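You operate a simulated robot arm through the tools that you are given. There is no shell and no other tool.

You run a simulated robot arm. Do the job below in one go: nothing can be reset, and whatever is moved stays where it is left.

## Task
Earth and test the mat, then lay the logged spare card on it.
Fine: EARTH link made, TEST key pressed once; the fault card names the spare, which comes from the CARDS drawer; shut it again.

The check looks at the end state, three seconds after you hand in, the way a careful person would. Anything else that was tipped, shoved, dropped, spilled or broken makes it a failure.

## Robot
A 7-joint arm with a two-finger parallel gripper, fixed in place. Base frame: the origin is at the foot of the arm, x ahead of it, y to its left, z up; the work surface is at about z = 0.86. Units: m, degrees, N and s.
Its first joint turns from -149.0 to 149.0 degrees. Payload 3.43 kg.
Tool frame: the origin (TCP) lies between the finger pads and is the grasp point; the fingertips stand 0.03 m ahead of it; z points along the fingers, y is the line along which they close. Largest opening 0.094 m; finger width 0.028, thickness 0.01; the body of the gripper, 0.05 by 0.096 m, starts 0.055 m behind the TCP.
Orientation is that of the tool frame in the base frame, as a unit quaternion [x, y, z, w]. With the fingers straight down and closing along the base's y, the tool's x points along the base's -x, its y along +y and its z along -z.

## Interface
- The arm moves only by the tool move_arm. Its argument "deltas" is a list of rows, each a list of 3 entries, a list of its own where there are three numbers: the turn, a rotation vector about the tool's x, y, z in degrees, then the shift along the tool's x, y, z in m, then the opening, from 0 (shut) to 1 (fully open). In form: [[[wx, wy, wz], [tx, ty, tz], grip], ...]. A call has 1 to 20 rows; each row shifts and turns the commanded pose from where the row before left it, along the tool's axes as they then stand. Each row takes 0.2 s and may step no farther than 0.05 m and 8.6 degrees from the row before; otherwise, or with a gripper value out of range, the whole call is refused. A pose out of reach is approached as far as the arm can. The call stops where the force on the tool passes 40 N (or 10 N more than at its start, if that is more) or the arm is blocked; 0.2 s more then pass. The fingers move at their own pace (about 0.045 m/s each) and stop on an object; they squeeze with about 38 N. The grip force told is the motor's: it shows also when the fingers shut on nothing. Time passes only in rows, and 0.2 s behind the last, so rows that do not move let the fingers close. The reply holds the time, the measured pose of the TCP, the force on the tool along the base axes, the opening and the grip force, in the units named above and with some noise, with the torque about the TCP (base axes, N m) and any sound that the robot's microphone picked up, and new pictures: "show" is both (left out), scene, wrist or none.
- Cameras (640 x 400 px; columns grow to the right, rows downward): "scene" is fixed at [0.0493, -0.6521, 1.3464]; the picture's right is [0.91, -0.41, 0.00], its down [-0.10, -0.21, -0.97] and it looks along [0.40, 0.89, -0.23] (base axes); focal length 349 px, centre (320, 200). "wrist" rides on the gripper at [0.076, 0.014, -0.103] in the tool frame; the picture's right is [-0.18, 0.98, 0.00], its down [-0.75, -0.14, -0.64] and it looks along [-0.63, -0.12, 0.77] (tool axes); focal length 243 px, centre (320, 200). There is no depth. A picture from a camera that has moved, and an enlarged one, comes with that camera's place and axes in the base frame and with its lens.
- zoom(camera, box): a new picture of the part [left, top, right, bottom] of that camera's present view, enlarged. The clock stands still meanwhile.
- finish_job(): hands the job in; it is judged then, once.

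Places have to be worked out from the pictures, the camera data and where the tool is seen. Open the gripper and draw the arm clear of the work before you hand the job in, unless the task says otherwise.

The tools are called after "Emit:" as a command line: name --argument value ..., lists and objects as JSON in quotes. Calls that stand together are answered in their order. move_arm: Moves the arm, as the interface text tells. Its arguments: {"type":"object","properties":{"deltas":{"type":"array","items":{"type":"array"}},"show":{"type":"string","enum":["both","scene","wrist","none"]}},"required":["deltas"]} The other tools are called the same way: zoom (camera, box) takes an enlarged picture of a part of a camera's view; finish_job () hands the job in.

At the start:

```text
clock: 0.0
ee_pos: [0.5388, 0.8275, 1.1785]
ee_rot: [0.0, 1.0, 0.0, 0.0]
ft_force: [0.6, 0.7, -0.6]
torque: [0.02, -0.01, 0.01]
width: 0.0938
finger_force: 0.0
```

scene: 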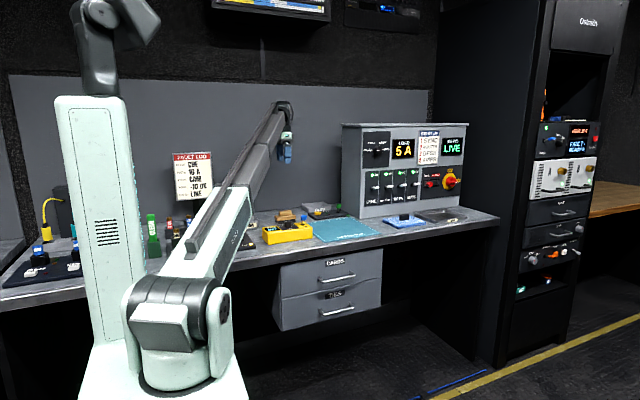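
wrist: 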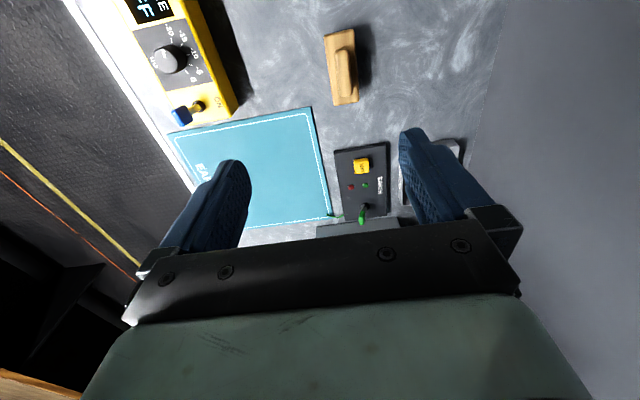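

I'll start by looking closely at the scene: the fault log, the mat, the test unit and the drawer.

Emit:
zoom --camera "scene" --box '[160, 140, 240, 210]'

Emit:
zoom --camera "scene" --box '[340, 120, 480, 230]'

Emit:
zoom --camera "scene" --box '[230, 190, 400, 340]'

Emit:
zoom --camera "wrist" --box '[120, 0, 480, 240]'

Emit:
zoom --camera "scene" --box '[0, 180, 200, 300]'

```text
5.71 times, centred on (200, 175) of scene
camera zoom: at [0.0493, -0.6521, 1.3464], right [0.91, -0.41, 0.0], down [-0.1, -0.21, -0.97], along [0.4, 0.89, -0.23], focal length 1996 px, centre (1006, 343)
```

zoom: 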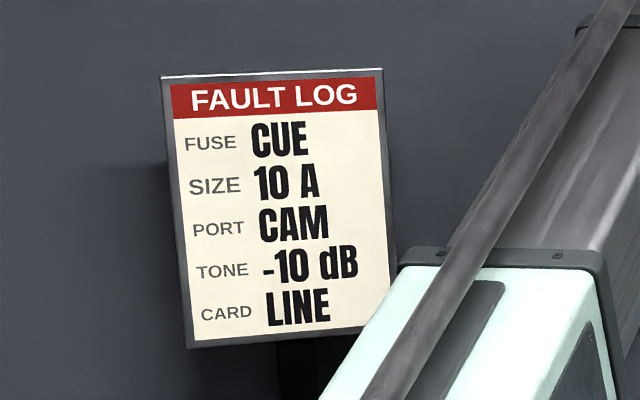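

```text
3.64 times, centred on (410, 175) of scene
camera zoom: at [0.0493, -0.6521, 1.3464], right [0.91, -0.41, 0.0], down [-0.1, -0.21, -0.97], along [0.4, 0.89, -0.23], focal length 1270 px, centre (-7, 291)
```

zoom: 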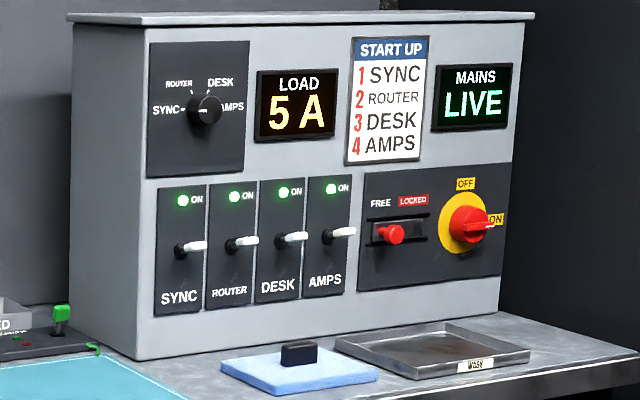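

```text
2.67 times, centred on (315, 265) of scene
camera zoom: at [0.0493, -0.6521, 1.3464], right [0.91, -0.41, 0.0], down [-0.1, -0.21, -0.97], along [0.4, 0.89, -0.23], focal length 932 px, centre (333, 27)
```

zoom: 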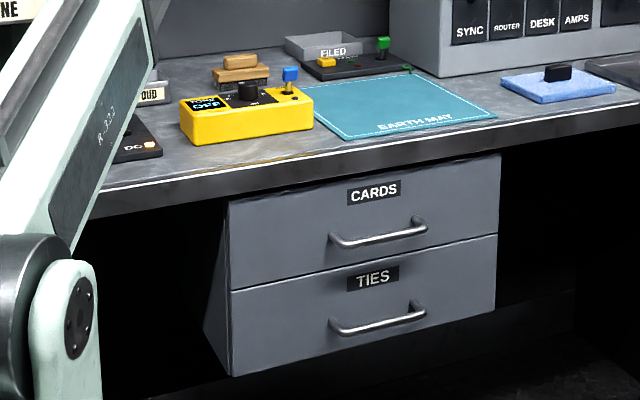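

```text
1.67 times, centred on (300, 120) of wrist
camera zoom: at [0.4633, 0.8429, 1.2809], right [0.18, 0.98, 0.0], down [0.75, -0.14, 0.64], along [0.63, -0.12, -0.77], focal length 404 px, centre (353, 333)
```

zoom: 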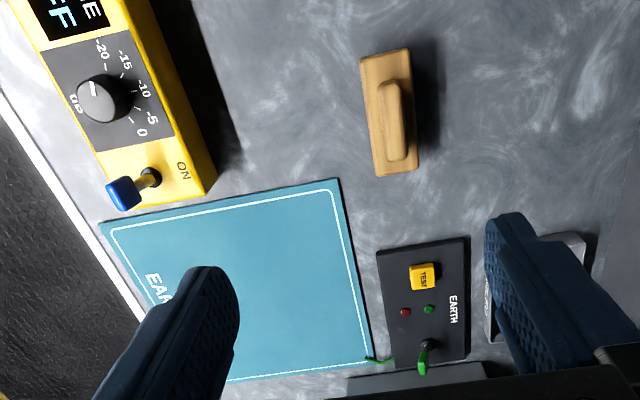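

```text
3.20 times, centred on (100, 240) of scene
camera zoom: at [0.0493, -0.6521, 1.3464], right [0.91, -0.41, 0.0], down [-0.1, -0.21, -0.97], along [0.4, 0.89, -0.23], focal length 1118 px, centre (1024, 72)
```

zoom: 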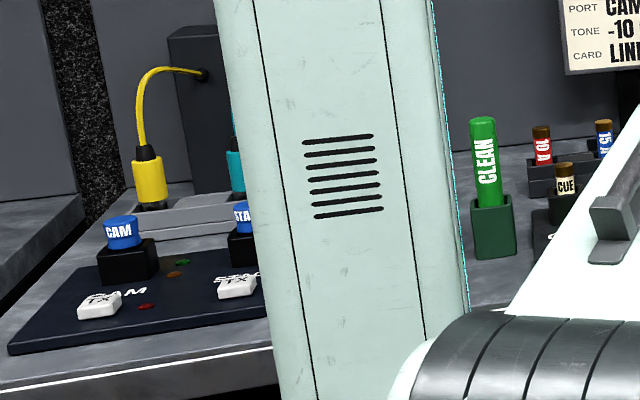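

The fault log names card LINE. The EARTH box, with its yellow TEST key and green link, sits just beyond the mat. I'll zoom in on it and on the drawer.

Emit:
zoom --camera "wrist" --box '[310, 130, 410, 240]'

Emit:
zoom --camera "scene" --box '[300, 195, 360, 235]'

Emit:
zoom --camera "scene" --box '[270, 240, 390, 335]'

Emit:
zoom --camera "scene" --box '[60, 0, 300, 400]'

```text
3.64 times, centred on (360, 185) of wrist
camera zoom: at [0.4633, 0.8429, 1.2809], right [0.18, 0.98, 0.0], down [0.75, -0.14, 0.64], along [0.63, -0.12, -0.77], focal length 882 px, centre (174, 254)
```

zoom: 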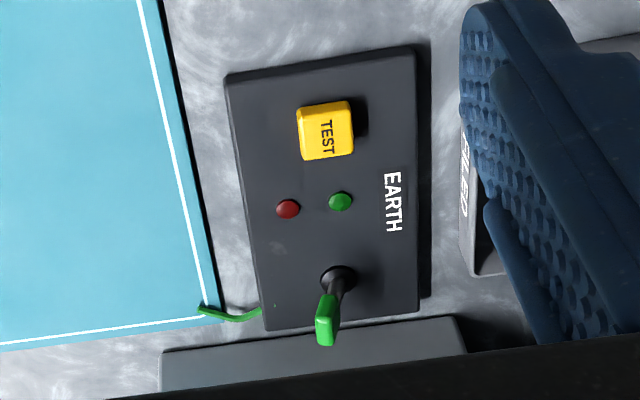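

```text
10.00 times, centred on (330, 215) of scene
camera zoom: at [0.0493, -0.6521, 1.3464], right [0.91, -0.41, 0.0], down [-0.1, -0.21, -0.97], along [0.4, 0.89, -0.23], focal length 3493 px, centre (220, 50)
```

zoom: 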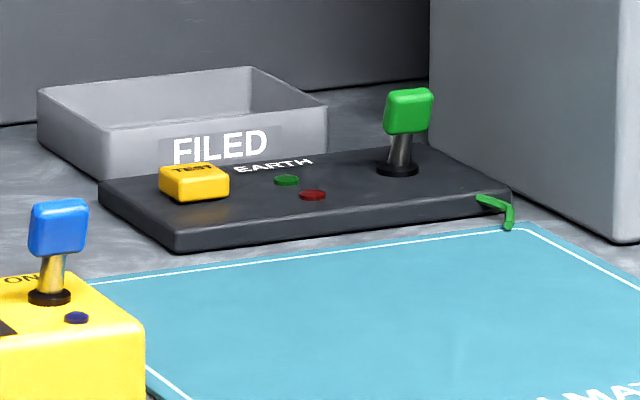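

```text
4.21 times, centred on (330, 288) of scene
camera zoom: at [0.0493, -0.6521, 1.3464], right [0.91, -0.41, 0.0], down [-0.1, -0.21, -0.97], along [0.4, 0.89, -0.23], focal length 1471 px, centre (278, -168)
```

zoom: 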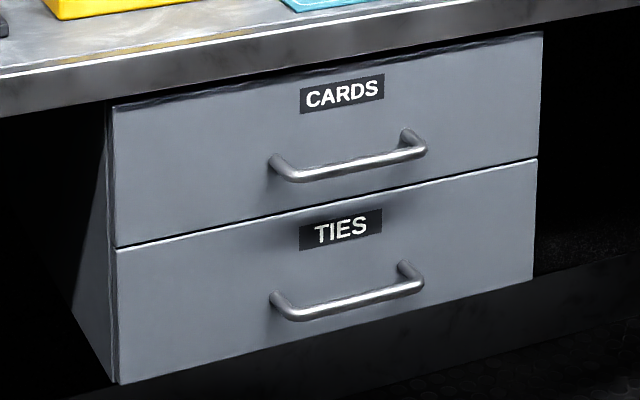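

```text
1.00 times, centred on (180, 200) of scene (not enlarged: the box is as wide or as high as the picture)
camera zoom: at [0.0493, -0.6521, 1.3464], right [0.91, -0.41, 0.0], down [-0.1, -0.21, -0.97], along [0.4, 0.89, -0.23], focal length 349 px, centre (460, 200)
```

zoom: 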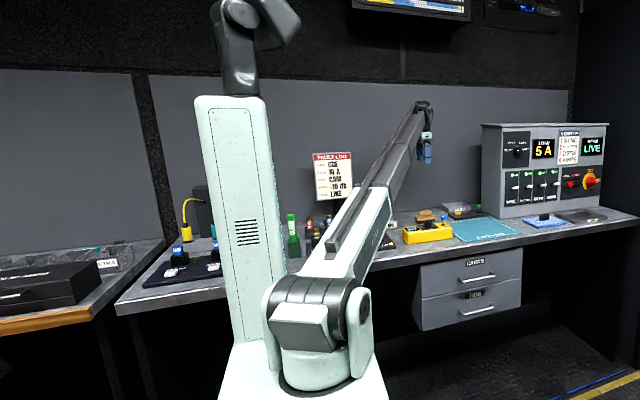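

Working from both cameras, I place the parts as follows:
- EARTH box: x 0.68–0.865, y 0.83–0.92
- TEST key: about (0.713, 0.874)
- Green lever: about (0.83, 0.87), leaning toward -y
- Mat: about x 0.60–0.865, y 0.53–0.80

The box is beyond tool-down reach, so I'll turn the tool to face radially outward before tilting it, and shut the gripper as I turn.

Emit:
move_arm --deltas '[[[0, 0, -7.7], [0, 0, 0], 1], [[0, 0, -7.7], [0, 0, 0], 1], [[0, 0, -7.7], [0, 0, 0], 0.5], [[0, 0, -7.7], [0, 0, 0], 0], [[0, 0, -7.7], [0, 0, 0], 0], [[0, 0, -7.7], [0, 0, 0], 0], [[0, 0, 0], [0, 0, 0], 0], [[0, 0, 0], [0, 0, 0], 0]]' --show "both"

```text
clock: 1.8
ee_pos: [0.5386, 0.8281, 1.1787]
ee_rot: [-0.392, 0.92, 0.0, 0.0]
ft_force: [-0.1, 0.8, -0.1]
torque: [0.01, 0.02, 0.0]
width: 0.0002
finger_force: 25.3
camera wrist: at [0.476, 0.7834, 1.2805], right [-0.58, 0.81, 0.0], down [0.62, 0.45, 0.64], along [0.52, 0.37, -0.77], focal length 243 px, centre (320, 200)
```

scene: 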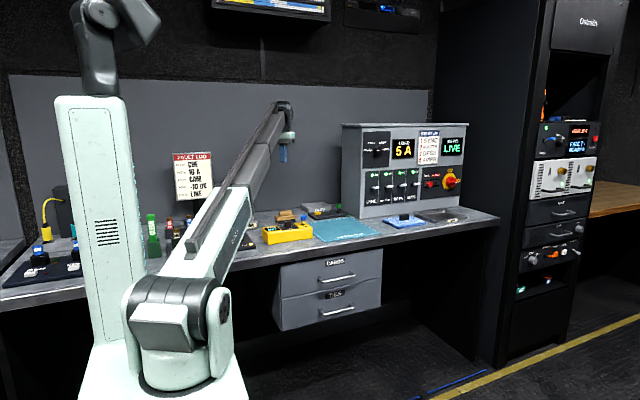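
wrist: 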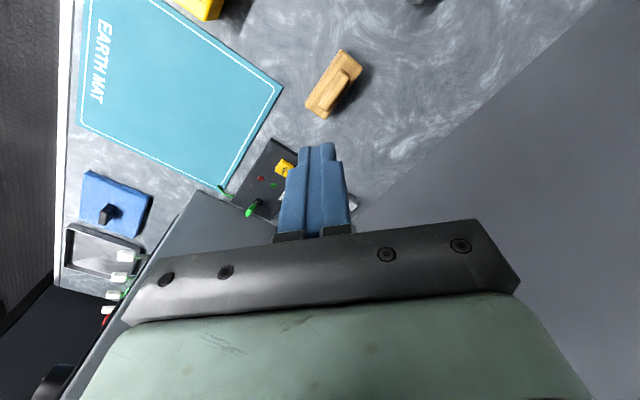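

The turn worked, and the arm looks nearly straight from shoulder to wrist. Next I'll tilt the tool outward about 50° with the TCP held in place, to gain reach.

Emit:
move_arm --deltas '[[[0, -8.4, 0], [0, 0, 0], 0], [[0, -8.4, 0], [0, 0, 0], 0], [[0, -8.4, 0], [0, 0, 0], 0], [[0, -8.4, 0], [0, 0, 0], 0], [[0, -8.4, 0], [0, 0, 0], 0], [[0, -8.4, 0], [0, 0, 0], 0]]' --show "both"

```text
clock: 3.2
ee_pos: [0.5388, 0.8293, 1.1785]
ee_rot: [-0.356, 0.831, 0.168, 0.392]
ft_force: [-0.2, 0.1, -0.5]
torque: [0.02, -0.02, 0.02]
width: 0.0
finger_force: 32.7
camera wrist: at [0.4412, 0.7468, 1.1842], right [-0.63, 0.76, 0.14], down [0.09, -0.11, 0.99], along [0.77, 0.64, 0.0], focal length 243 px, centre (320, 200)
```

scene: 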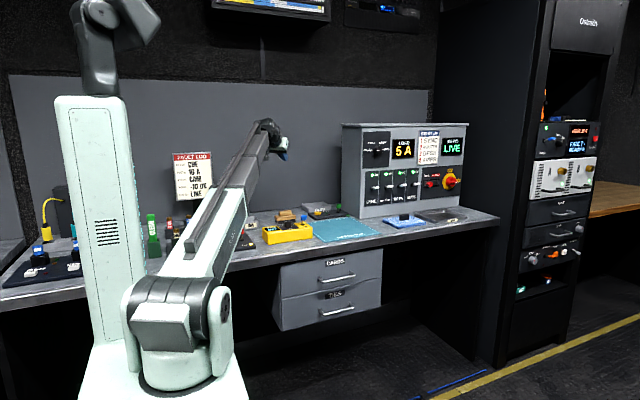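
wrist: 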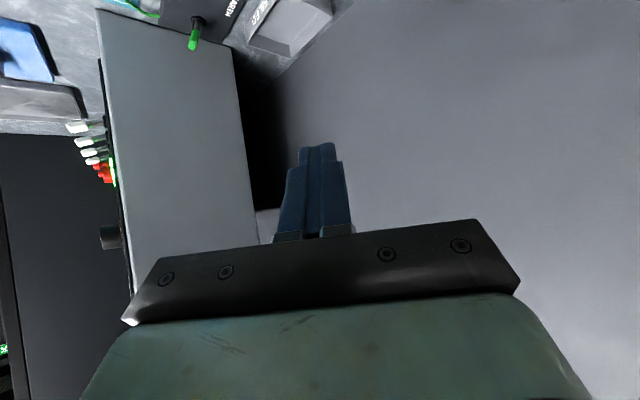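

The boom is a straight telescoping arm, so its clearance over the tone box's blue lever matters. I'll zoom in on the boom and wrist to judge thickness and wrist geometry.

Emit:
zoom --camera "scene" --box '[200, 100, 340, 220]'

Emit:
zoom --camera "scene" --box '[110, 180, 270, 400]'

Emit:
zoom --camera "wrist" --box '[100, 0, 360, 140]'

```text
3.33 times, centred on (270, 160) of scene
camera zoom: at [0.0493, -0.6521, 1.3464], right [0.91, -0.41, 0.0], down [-0.1, -0.21, -0.97], along [0.4, 0.89, -0.23], focal length 1164 px, centre (487, 333)
```

zoom: 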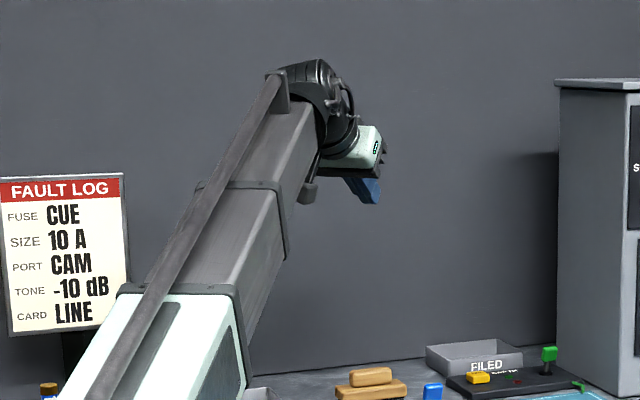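

```text
1.82 times, centred on (190, 290) of scene
camera zoom: at [0.0493, -0.6521, 1.3464], right [0.91, -0.41, 0.0], down [-0.1, -0.21, -0.97], along [0.4, 0.89, -0.23], focal length 635 px, centre (556, 36)
```

zoom: 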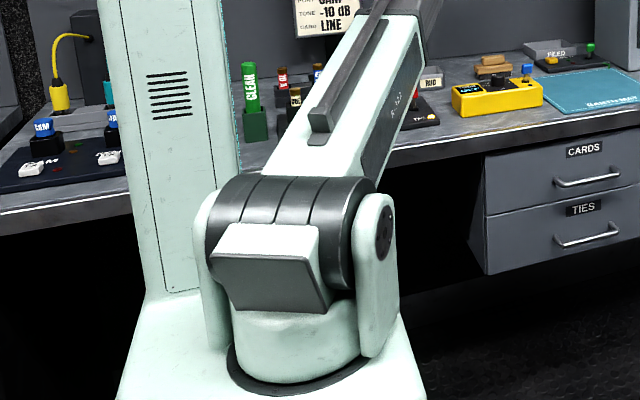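

```text
2.46 times, centred on (230, 70) of wrist
camera zoom: at [0.4412, 0.7468, 1.1842], right [-0.63, 0.76, 0.14], down [0.09, -0.11, 0.99], along [0.77, 0.64, 0.0], focal length 597 px, centre (542, 520)
```

zoom: 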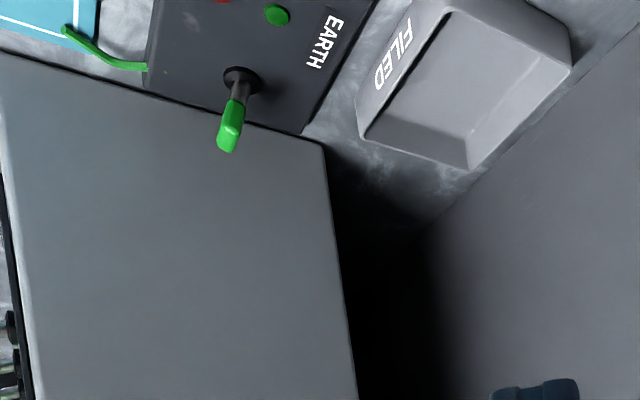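

I'll swing the heading to about 60°, which keeps the boom clear to the right of the blue lever. Then I'll move out to hover high near the EARTH lever.

Emit:
move_arm --deltas '[[[-5.3, 0, -4.37], [0, 0, 0], 0], [[-5.3, 0, -4.37], [0, 0, 0], 0], [[0, 0, 0], [0, -0.03, 0.0142], 0], [[0, 0, 0], [0, -0.03, 0.0142], 0], [[0, 0, 0], [0, -0.03, 0.0142], 0], [[0, 0, 0], [0, -0.03, 0.0142], 0], [[0, 0, 0], [0, -0.03, 0.0142], 0], [[0, 0, 0], [0, -0.03, 0.0142], 0], [[0, 0, 0], [0, -0.03, 0.0142], 0], [[0, 0, 0], [0, -0.03, 0.0142], 0], [[0, 0, 0], [0, -0.03, 0.0142], 0]]' --show "both"

```text
clock: 5.6
ee_pos: [0.8228, 0.7752, 1.0972]
ee_rot: [-0.453, 0.784, 0.213, 0.368]
ft_force: [-0.9, 0.1, 0.5]
torque: [-0.01, 0.0, 0.02]
width: 0.0001
finger_force: 32.5
camera wrist: at [0.747, 0.673, 1.1033], right [-0.79, 0.59, 0.14], down [0.11, -0.08, 0.99], along [0.6, 0.8, 0.0], focal length 243 px, centre (320, 200)
```

scene: 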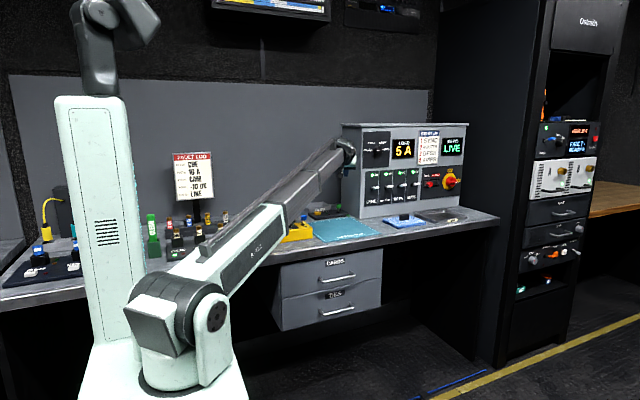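
wrist: 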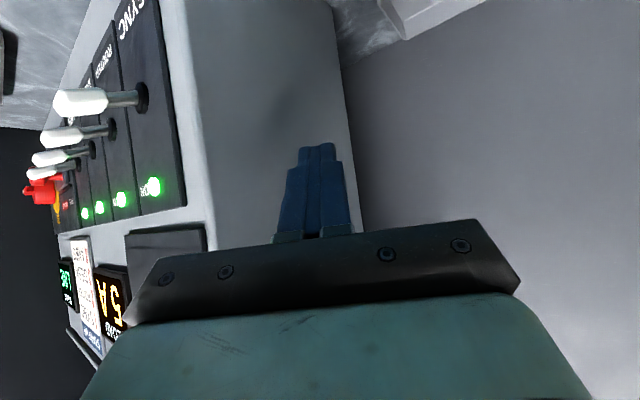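

The reach is fine, with the TCP at (0.823, 0.775, 1.097). I'll lower it 0.10 m straight down on the -y side of the lever and look again.

Emit:
move_arm --deltas '[[[0, 0, 0], [0.01925, 0, 0.016], 0], [[0, 0, 0], [0.01925, 0, 0.016], 0], [[0, 0, 0], [0.01925, 0, 0.016], 0], [[0, 0, 0], [0.01925, 0, 0.016], 0]]' --show "both"

Emit:
zoom --camera "scene" --box '[260, 120, 400, 260]'

```text
clock: 6.6
ee_pos: [0.8234, 0.7764, 0.9983]
ee_rot: [-0.452, 0.784, 0.213, 0.369]
ft_force: [0.2, 0.6, -0.3]
torque: [0.01, 0.0, -0.04]
width: 0.0
finger_force: 33.1
camera wrist: at [0.748, 0.6737, 1.0042], right [-0.79, 0.59, 0.14], down [0.11, -0.08, 0.99], along [0.6, 0.8, 0.0], focal length 243 px, centre (320, 200)
```

scene: 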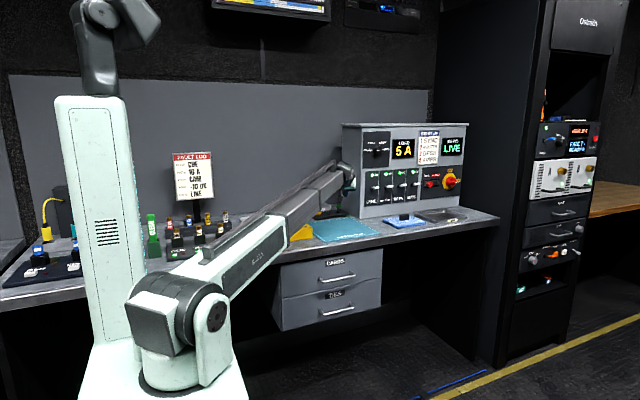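
wrist: 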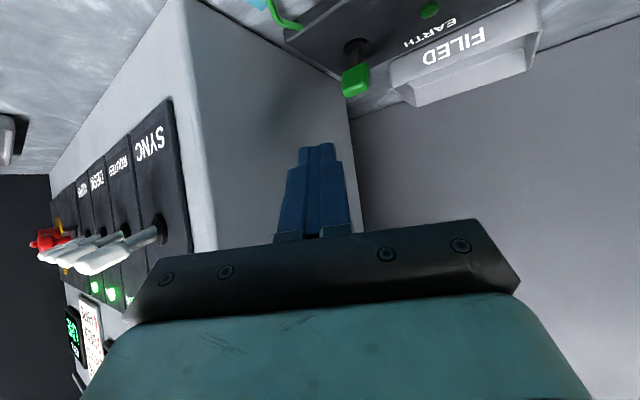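

```text
2.86 times, centred on (330, 190) of scene
camera zoom: at [0.0493, -0.6521, 1.3464], right [0.91, -0.41, 0.0], down [-0.1, -0.21, -0.97], along [0.4, 0.89, -0.23], focal length 998 px, centre (291, 229)
```

zoom: 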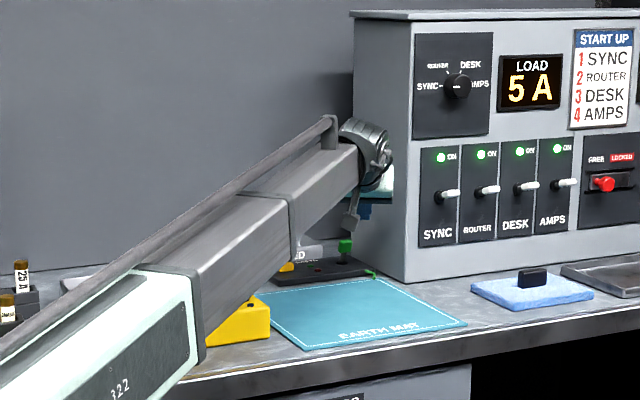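

The wrist view puts the knob at about (0.835, 0.86, 0.91), matching the earlier estimate. I'll descend another 0.068 m so the fingertip is at knob height, with about 4 cm still to spare on its -y side.

Emit:
move_arm --deltas '[[[0, 0, 0], [0.0175, 0, 0.0145], 0], [[0, 0, 0], [0.0175, 0, 0.0145], 0], [[0, 0, 0], [0.0175, 0, 0.0145], 0]]' --show "both"

Emit:
zoom --camera "wrist" --box '[220, 40, 420, 240]'

Emit:
zoom --camera "scene" --box '[260, 150, 380, 260]'

```text
clock: 7.4
ee_pos: [0.8237, 0.7782, 0.9287]
ee_rot: [-0.452, 0.784, 0.213, 0.369]
ft_force: [0.1, -0.2, -0.2]
torque: [-0.02, 0.01, -0.02]
width: 0.0003
finger_force: 32.9
camera wrist: at [0.7471, 0.6758, 0.9359], right [-0.79, 0.59, 0.14], down [0.11, -0.08, 0.99], along [0.6, 0.8, 0.0], focal length 243 px, centre (320, 200)
```

scene: 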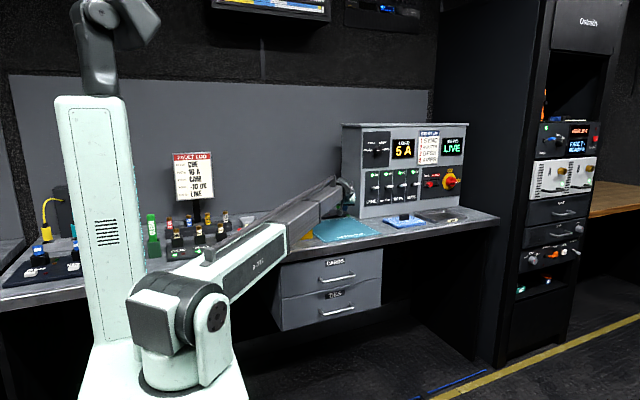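
wrist: 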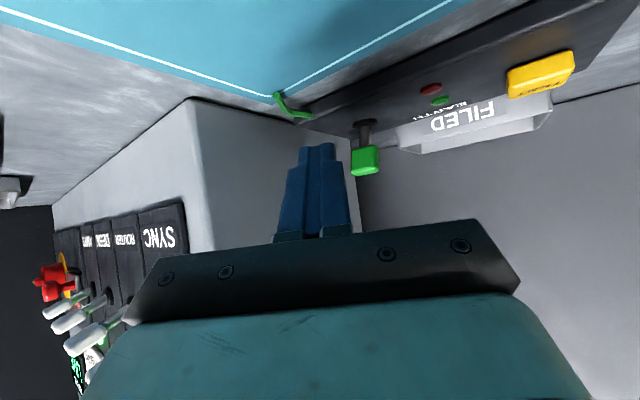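

```text
2.00 times, centred on (320, 140) of wrist
camera zoom: at [0.7471, 0.6758, 0.9359], right [-0.79, 0.59, 0.14], down [0.11, -0.08, 0.99], along [0.6, 0.8, 0.0], focal length 485 px, centre (320, 320)
```

zoom: 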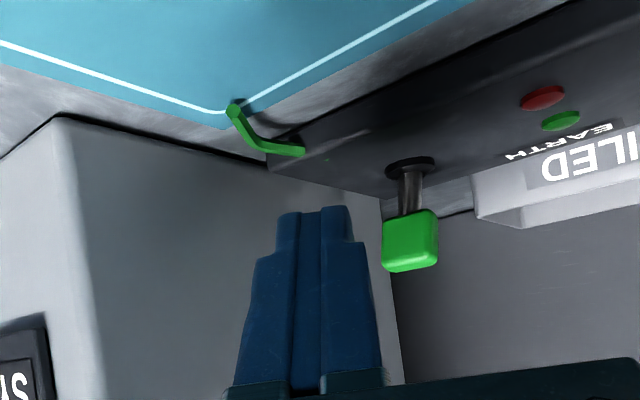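

```text
3.64 times, centred on (320, 205) of scene
camera zoom: at [0.0493, -0.6521, 1.3464], right [0.91, -0.41, 0.0], down [-0.1, -0.21, -0.97], along [0.4, 0.89, -0.23], focal length 1270 px, centre (320, 182)
```

zoom: 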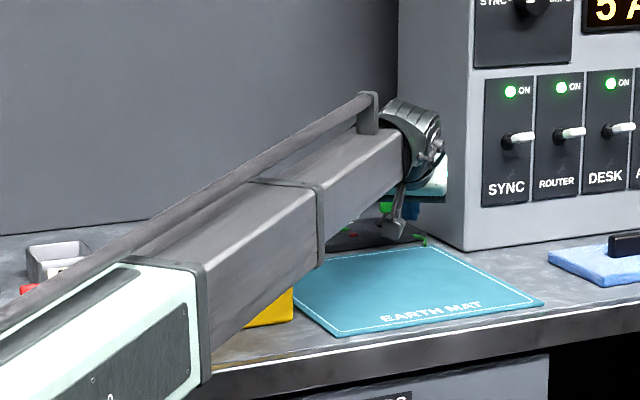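

The fingertip is at about (0.835, 0.798, 0.91), directly on the -y side of the knob at (0.834, 0.86, 0.91). I'll move 3 cm in +y and check before making contact.

Emit:
move_arm --deltas '[[[0, 0, 0], [-0.00554, 0.00499, 0.00667], 0], [[0, 0, 0], [-0.00554, 0.00499, 0.00667], 0], [[0, 0, 0], [-0.00554, 0.00499, 0.00667], 0]]' --show "wrist"

Emit:
zoom --camera "wrist" --box '[220, 40, 420, 240]'

```text
clock: 8.2
ee_pos: [0.8206, 0.8076, 0.9282]
ee_rot: [-0.452, 0.784, 0.213, 0.369]
ft_force: [0.5, 0.5, -0.8]
torque: [0.0, 0.01, 0.02]
width: 0.0
finger_force: 33.3
camera wrist: at [0.746, 0.7059, 0.9359], right [-0.79, 0.59, 0.14], down [0.12, -0.08, 0.99], along [0.6, 0.8, 0.0], focal length 243 px, centre (320, 200)
```

wrist: 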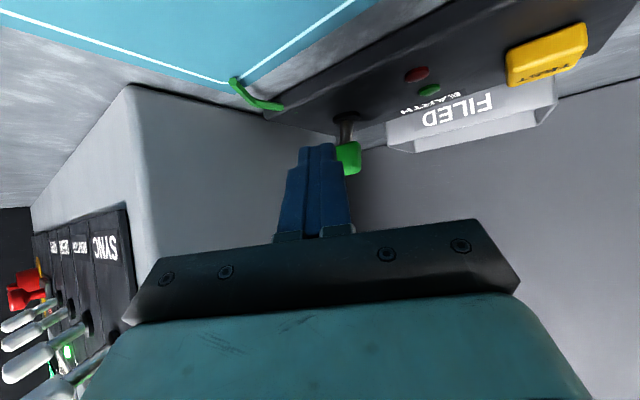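

```text
2.00 times, centred on (320, 140) of wrist
camera zoom: at [0.746, 0.7059, 0.9359], right [-0.79, 0.59, 0.14], down [0.12, -0.08, 0.99], along [0.6, 0.8, 0.0], focal length 485 px, centre (320, 320)
```

zoom: 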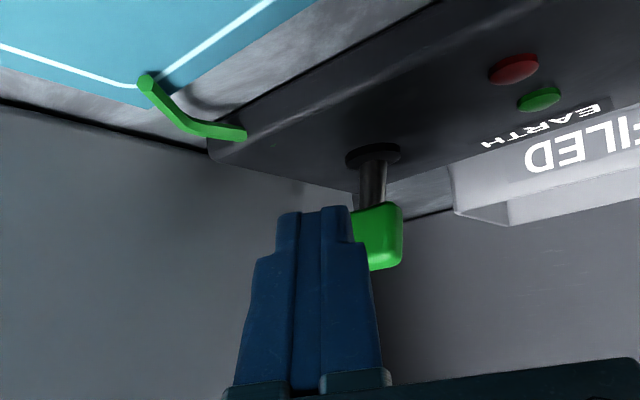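

The tip is about 1 cm short of the knob. I'll drop 6 mm and shift 4 mm in +x so the leading corner meets the middle of the knob, then push in +y in small steps.

Emit:
move_arm --deltas '[[[0, 0, 0], [0.00334, -0.00347, 0.00538], 0], [[0, 0, 0], [-0.00332, 0.003, 0.004], 0], [[0, 0, 0], [-0.00332, 0.003, 0.004], 0], [[0, 0, 0], [-0.00332, 0.003, 0.004], 0], [[0, 0, 0], [-0.00332, 0.003, 0.004], 0]]' --show "wrist"

Emit:
zoom --camera "wrist" --box '[220, 40, 420, 240]'

```text
clock: 9.4
ee_pos: [0.8262, 0.832, 0.9236]
ee_rot: [-0.452, 0.784, 0.213, 0.369]
ft_force: [0.4, -0.7, 1.8]
torque: [0.02, -0.02, -0.01]
width: 0.0001
finger_force: 33.4
camera wrist: at [0.7506, 0.7291, 0.9298], right [-0.79, 0.59, 0.14], down [0.11, -0.08, 0.99], along [0.6, 0.8, 0.0], focal length 243 px, centre (320, 200)
```

wrist: 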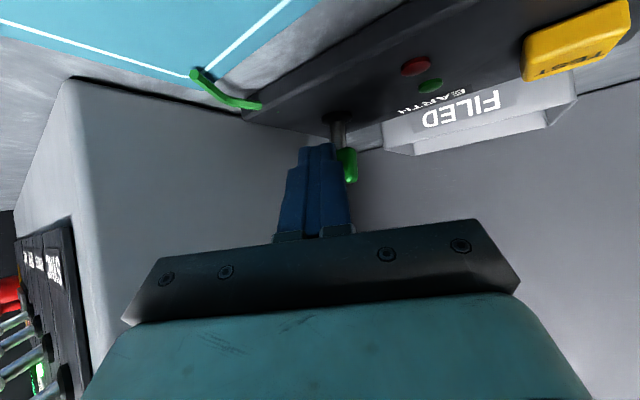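

```text
2.00 times, centred on (320, 140) of wrist
camera zoom: at [0.7506, 0.7291, 0.9298], right [-0.79, 0.59, 0.14], down [0.11, -0.08, 0.99], along [0.6, 0.8, 0.0], focal length 485 px, centre (320, 320)
```

zoom: 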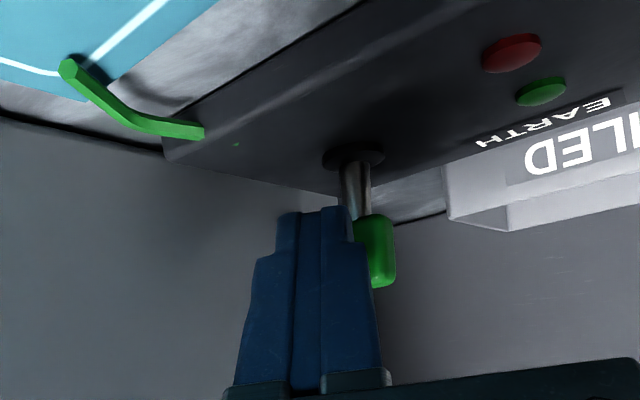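

The lever has begun to move, as the stem now leans toward +y. I'll keep pushing in +y.

Emit:
move_arm --deltas '[[[0, 0, 0], [-0.00332, 0.003, 0.004], 0], [[0, 0, 0], [-0.00332, 0.003, 0.004], 0], [[0, 0, 0], [-0.00332, 0.003, 0.004], 0]]' --show "wrist"

Emit:
zoom --camera "wrist" --box '[220, 40, 420, 240]'

Emit:
zoom --camera "scene" --box '[300, 170, 360, 230]'

```text
clock: 10.2
ee_pos: [0.826, 0.8506, 0.9231]
ee_rot: [-0.452, 0.784, 0.213, 0.369]
ft_force: [-1.4, -3.2, -1.4]
torque: [-0.06, 0.05, -0.01]
width: 0.0002
finger_force: 32.6
camera wrist: at [0.7508, 0.7474, 0.9297], right [-0.79, 0.59, 0.14], down [0.12, -0.08, 0.99], along [0.6, 0.8, 0.0], focal length 243 px, centre (320, 200)
```

wrist: 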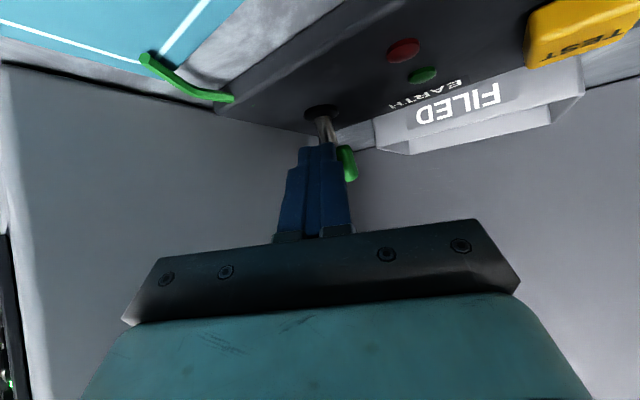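

```text
2.00 times, centred on (320, 140) of wrist
camera zoom: at [0.7508, 0.7474, 0.9297], right [-0.79, 0.59, 0.14], down [0.12, -0.08, 0.99], along [0.6, 0.8, 0.0], focal length 485 px, centre (320, 320)
```

zoom: 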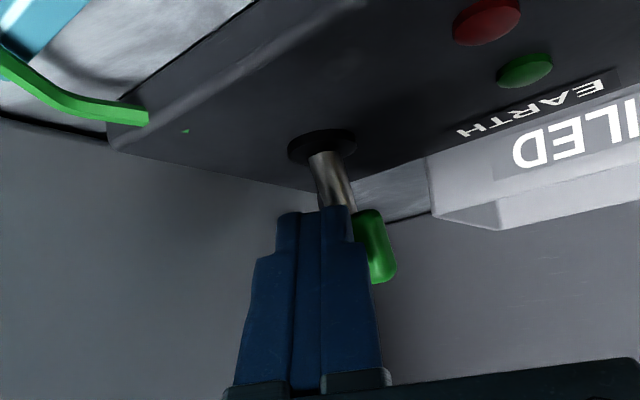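

```text
6.67 times, centred on (330, 200) of scene
camera zoom: at [0.0493, -0.6521, 1.3464], right [0.91, -0.41, 0.0], down [-0.1, -0.21, -0.97], along [0.4, 0.89, -0.23], focal length 2329 px, centre (253, 200)
```

zoom: 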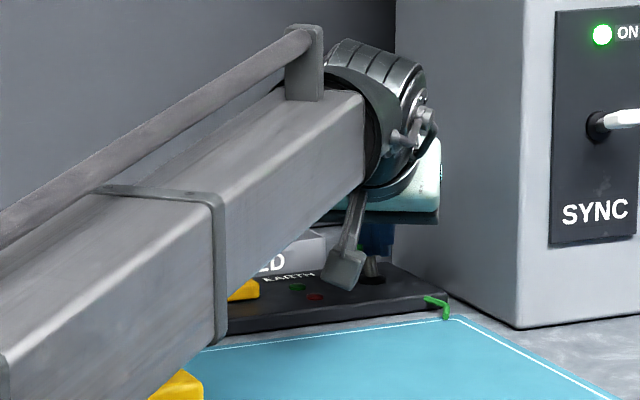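

The lever is leaning well past upright now, with about 3 N of reaction. I'll push a bit further to make sure it reaches its end.

Emit:
move_arm --deltas '[[[0, 0, 0], [-0.00222, 0.002, 0.00267], 0], [[0, 0, 0], [-0.00222, 0.002, 0.00267], 0], [[0, 0, 0], [-0.00222, 0.002, 0.00267], 0]]' --show "wrist"

Emit:
zoom --camera "wrist" --box '[220, 40, 420, 240]'

```text
clock: 10.8
ee_pos: [0.8245, 0.8507, 0.922]
ee_rot: [-0.452, 0.785, 0.21, 0.368]
ft_force: [-3.0, -13.7, 6.6]
torque: [0.1, -0.06, -0.07]
width: 0.0002
finger_force: 33.3
stopped in row 3: the force on the tool passed its limit at 44 N (the readings are from after the stop); the commanded pose is now the measured one
camera wrist: at [0.7508, 0.7484, 0.9306], right [-0.79, 0.6, 0.14], down [0.12, -0.08, 0.99], along [0.6, 0.8, -0.01], focal length 243 px, centre (320, 200)
```

wrist: 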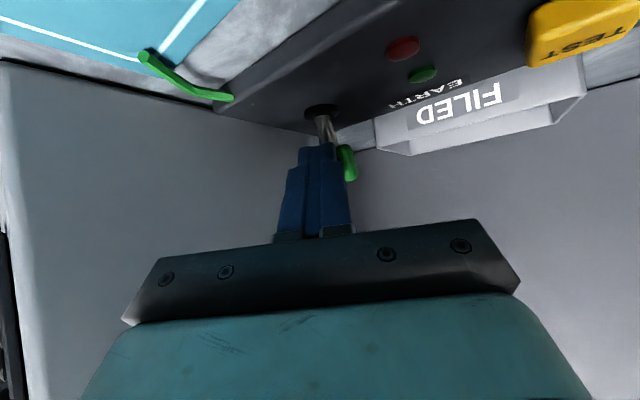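

```text
2.00 times, centred on (320, 140) of wrist
camera zoom: at [0.7508, 0.7484, 0.9306], right [-0.79, 0.6, 0.14], down [0.12, -0.08, 0.99], along [0.6, 0.8, -0.01], focal length 485 px, centre (320, 320)
```

zoom: 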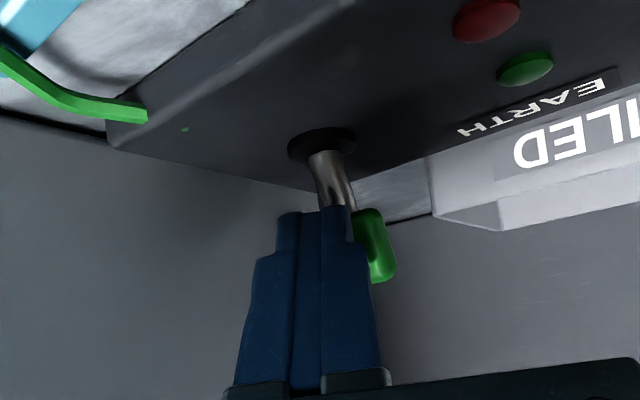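

The lever has hit its end stop, since the force limit tripped. I'll back off in -y and check that it stays put.

Emit:
move_arm --deltas '[[[0, 0, 0], [0.00554, -0.00499, -0.00667], 0], [[0, 0, 0], [0.00554, -0.00499, -0.00667], 0], [[0, 0, 0], [0.00665, -0.006, -0.008], 0], [[0, 0, 0], [0.00665, -0.006, -0.008], 0], [[0, 0, 0], [0.00665, -0.006, -0.008], 0], [[0, 0, 0], [0.00665, -0.006, -0.008], 0]]' --show "both"

Emit:
zoom --camera "wrist" --box '[220, 20, 420, 220]'

Emit:
zoom --camera "scene" --box '[300, 170, 360, 230]'

```text
clock: 12.2
ee_pos: [0.826, 0.7843, 0.9248]
ee_rot: [-0.453, 0.785, 0.21, 0.366]
ft_force: [-0.5, 0.6, -0.5]
torque: [-0.04, -0.01, 0.0]
width: 0.0001
finger_force: 33.4
camera wrist: at [0.7512, 0.6815, 0.932], right [-0.79, 0.6, 0.14], down [0.12, -0.08, 0.99], along [0.6, 0.8, -0.01], focal length 243 px, centre (320, 200)
```

scene: 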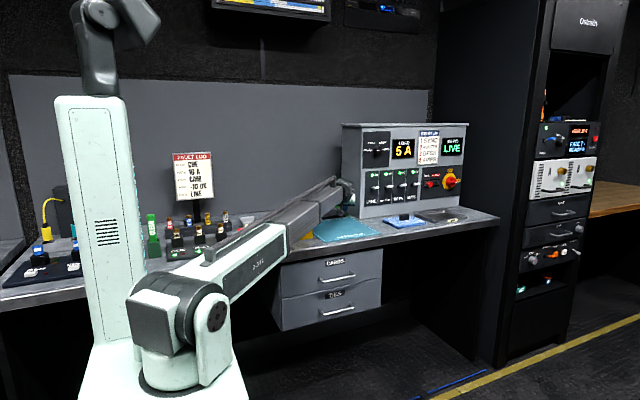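
wrist: 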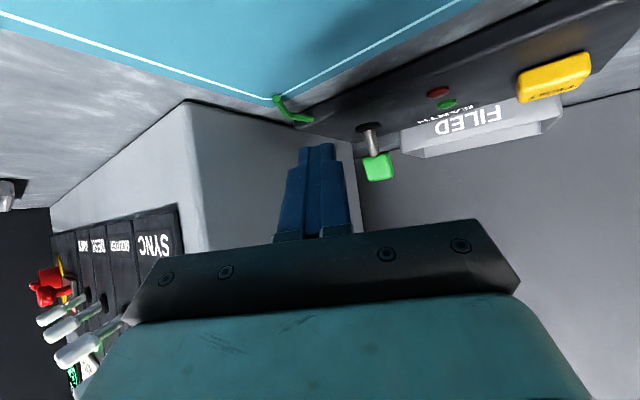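

```text
2.00 times, centred on (320, 120) of wrist
camera zoom: at [0.7512, 0.6815, 0.932], right [-0.79, 0.6, 0.14], down [0.12, -0.08, 0.99], along [0.6, 0.8, -0.01], focal length 485 px, centre (320, 360)
```

zoom: 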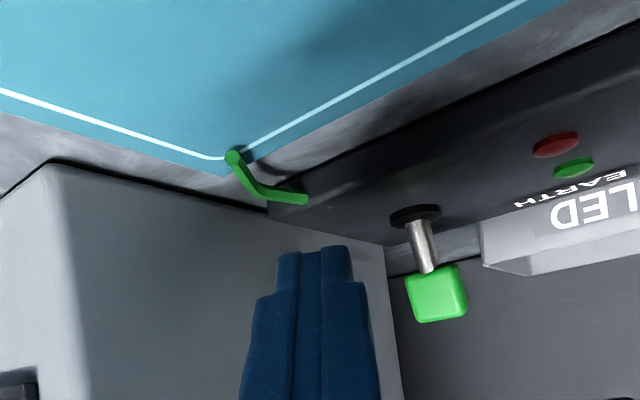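

```text
6.67 times, centred on (330, 200) of scene
camera zoom: at [0.0493, -0.6521, 1.3464], right [0.91, -0.41, 0.0], down [-0.1, -0.21, -0.97], along [0.4, 0.89, -0.23], focal length 2329 px, centre (253, 200)
```

zoom: 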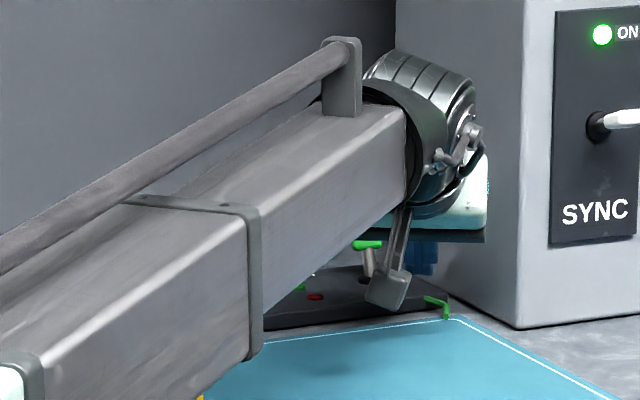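

The lever stays over on the +y (EARTH) side. Now I'll raise 0.10 m, cut the tilt to about 35° and move above the TEST key.

Emit:
move_arm --deltas '[[[0, 0, 0], [-0.01925, 0, -0.016], 0], [[0, 0, 0], [-0.01925, 0, -0.016], 0], [[0, 0, 0], [-0.01925, 0, -0.016], 0], [[0, 0, 0], [-0.01925, 0, -0.016], 0], [[4.6, 0, 3.85], [0, 0, 0], 0], [[4.6, 0, 3.85], [0, 0, 0], 0], [[0, 7.5, 0], [0, 0, 0], 0], [[0, 7.5, 0], [0, 0, 0], 0], [[0, 0, 0], [0.007, 0.0287, 0.0049], 0], [[0, 0, 0], [0.007, 0.0287, 0.0049], 0], [[0, 0, 0], [0.007, 0.0287, 0.0049], 0], [[0, 0, 0], [0.007, 0.0287, 0.0049], 0], [[0, 0, 0], [0.007, 0.0287, 0.0049], 0]]' --show "both"

Emit:
zoom --camera "wrist" --box '[180, 0, 460, 200]'

Emit:
zoom --camera "scene" --box '[260, 150, 380, 250]'

```text
clock: 15.0
ee_pos: [0.7098, 0.8702, 0.9788]
ee_rot: [-0.386, 0.872, 0.121, 0.276]
ft_force: [0.1, 0.6, 0.8]
torque: [-0.01, -0.01, -0.02]
width: 0.0
finger_force: 33.2
camera wrist: at [0.6198, 0.79, 1.0191], right [-0.63, 0.77, 0.1], down [0.27, 0.09, 0.96], along [0.73, 0.63, -0.27], focal length 243 px, centre (320, 200)
```

scene: 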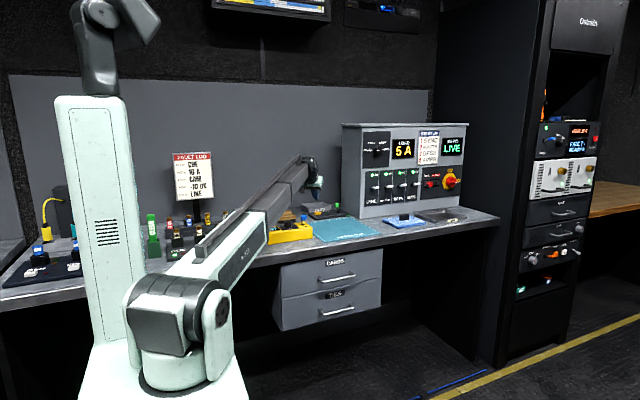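
wrist: 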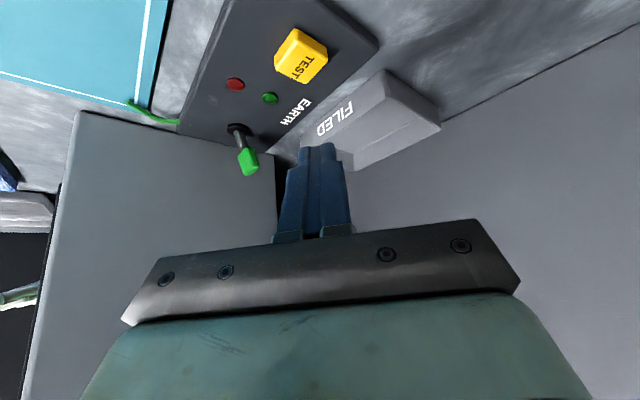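

```text
2.00 times, centred on (320, 100) of wrist
camera zoom: at [0.6198, 0.79, 1.0191], right [-0.63, 0.77, 0.1], down [0.27, 0.09, 0.96], along [0.73, 0.63, -0.27], focal length 485 px, centre (320, 400)
```

zoom: 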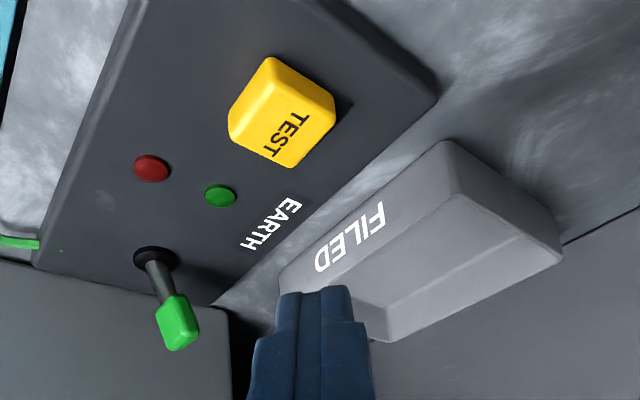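

```text
4.00 times, centred on (320, 200) of scene
camera zoom: at [0.0493, -0.6521, 1.3464], right [0.91, -0.41, 0.0], down [-0.1, -0.21, -0.97], along [0.4, 0.89, -0.23], focal length 1397 px, centre (320, 200)
```

zoom: 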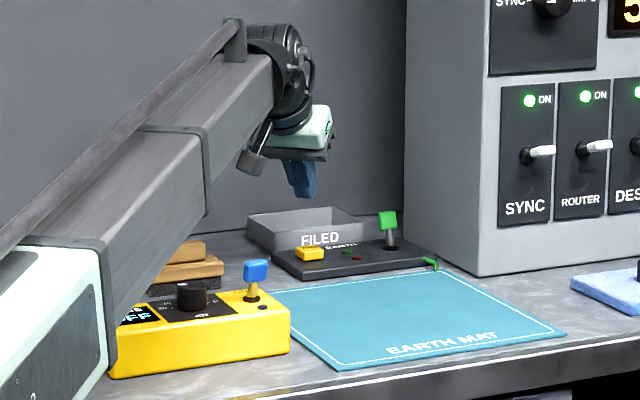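

The leading fingertip edge is at about (0.714, 0.874, 0.946), right above the TEST key at about (0.713, 0.872, top ≈ 0.894). I'll descend 4 cm to sit just above it.

Emit:
move_arm --deltas '[[[0, 0, 0], [0.00805, 0, 0.01146], 0], [[0, 0, 0], [0.00805, 0, 0.01146], 0], [[0, 0, 0], [0.0069, 0, 0.0098], 0], [[0, 0, 0], [0, 0, 0], 0]]' --show "both"

Emit:
zoom --camera "wrist" --box '[220, 60, 420, 200]'

Emit:
zoom --camera "scene" --box '[290, 180, 350, 230]'

```text
clock: 16.0
ee_pos: [0.7106, 0.8707, 0.9413]
ee_rot: [-0.388, 0.871, 0.121, 0.275]
ft_force: [1.5, -0.1, -0.4]
torque: [0.0, 0.0, 0.01]
width: 0.0
finger_force: 32.8
camera wrist: at [0.6202, 0.7914, 0.9816], right [-0.63, 0.77, 0.1], down [0.27, 0.09, 0.96], along [0.73, 0.63, -0.27], focal length 243 px, centre (320, 200)
```

scene: 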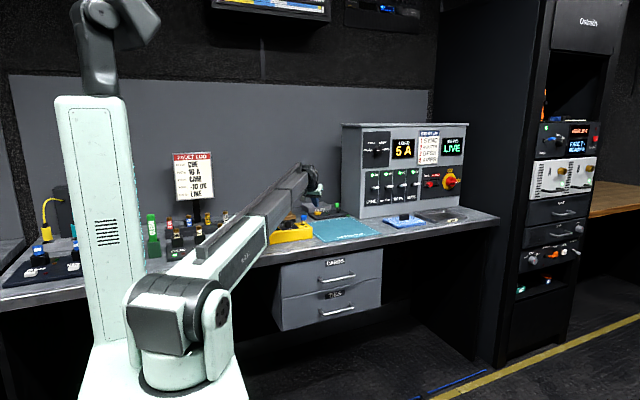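
wrist: 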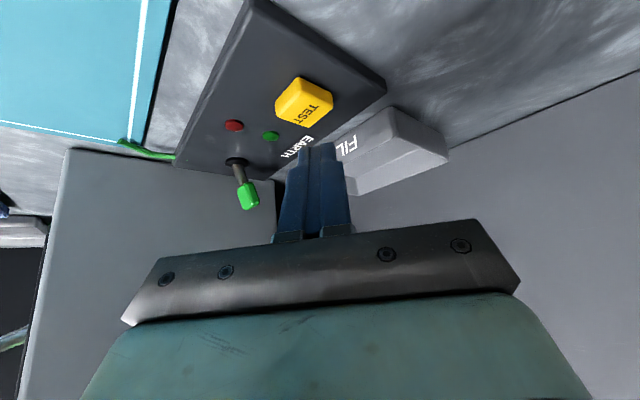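

```text
2.86 times, centred on (320, 130) of wrist
camera zoom: at [0.6202, 0.7914, 0.9816], right [-0.63, 0.77, 0.1], down [0.27, 0.09, 0.96], along [0.73, 0.63, -0.27], focal length 693 px, centre (320, 400)
```

zoom: 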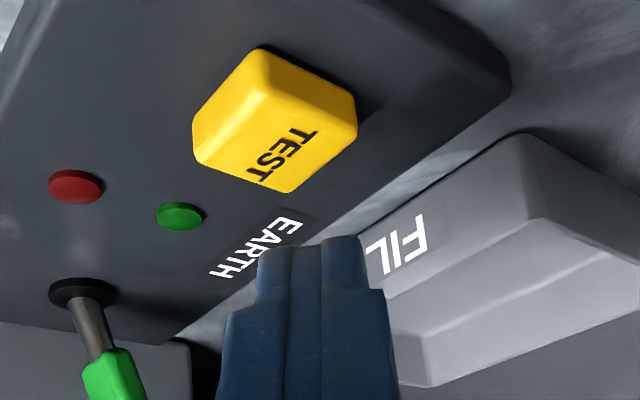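

```text
8.00 times, centred on (320, 205) of scene
camera zoom: at [0.0493, -0.6521, 1.3464], right [0.91, -0.41, 0.0], down [-0.1, -0.21, -0.97], along [0.4, 0.89, -0.23], focal length 2794 px, centre (320, 160)
```

zoom: 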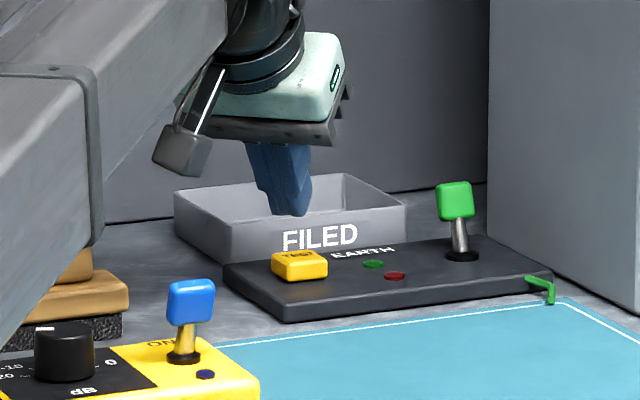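

Relating tip and key across both views, I put the key top at about (0.722, 0.876, 0.882), a little farther out and lower than I thought. I'll shift 7 mm in +x, drop 18 mm to just short of contact, and check.

Emit:
move_arm --deltas '[[[0, 0, 0], [-0.0044, -0.0045, 0.0031], 0], [[0, 0, 0], [0.0052, 0, 0.00737], 0], [[0, 0, 0], [0.0052, 0, 0.00737], 0], [[0, 0, 0], [0, 0, 0], 0]]' --show "wrist"

Emit:
zoom --camera "wrist" --box '[220, 60, 420, 200]'

Emit:
zoom --camera "scene" --box '[290, 180, 350, 230]'

```text
clock: 17.0
ee_pos: [0.7187, 0.8722, 0.9259]
ee_rot: [-0.388, 0.871, 0.121, 0.276]
ft_force: [0.4, -1.0, -0.4]
torque: [0.02, -0.01, -0.02]
width: 0.0
finger_force: 32.8
camera wrist: at [0.6266, 0.792, 0.9651], right [-0.63, 0.77, 0.1], down [0.27, 0.09, 0.96], along [0.73, 0.63, -0.27], focal length 243 px, centre (320, 200)
```

wrist: 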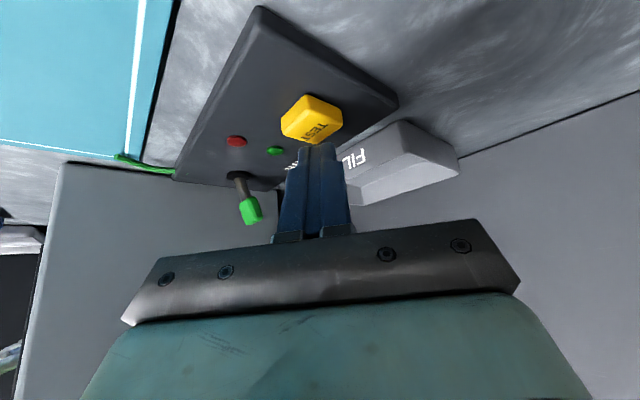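

```text
2.86 times, centred on (320, 130) of wrist
camera zoom: at [0.6266, 0.792, 0.9651], right [-0.63, 0.77, 0.1], down [0.27, 0.09, 0.96], along [0.73, 0.63, -0.27], focal length 693 px, centre (320, 400)
```

zoom: 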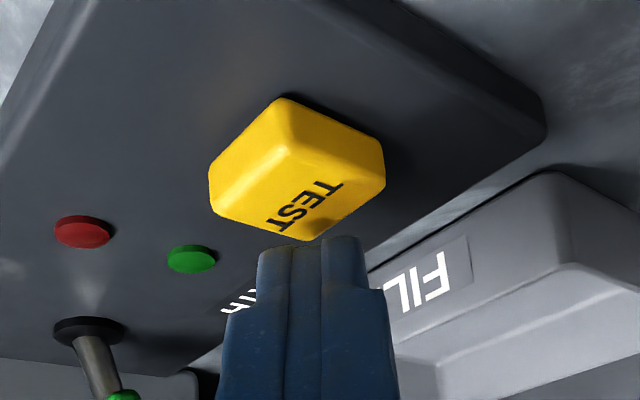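

```text
8.00 times, centred on (320, 205) of scene
camera zoom: at [0.0493, -0.6521, 1.3464], right [0.91, -0.41, 0.0], down [-0.1, -0.21, -0.97], along [0.4, 0.89, -0.23], focal length 2794 px, centre (320, 160)
```

zoom: 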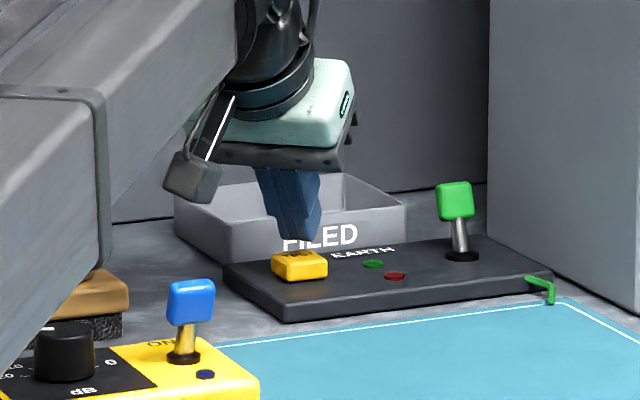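

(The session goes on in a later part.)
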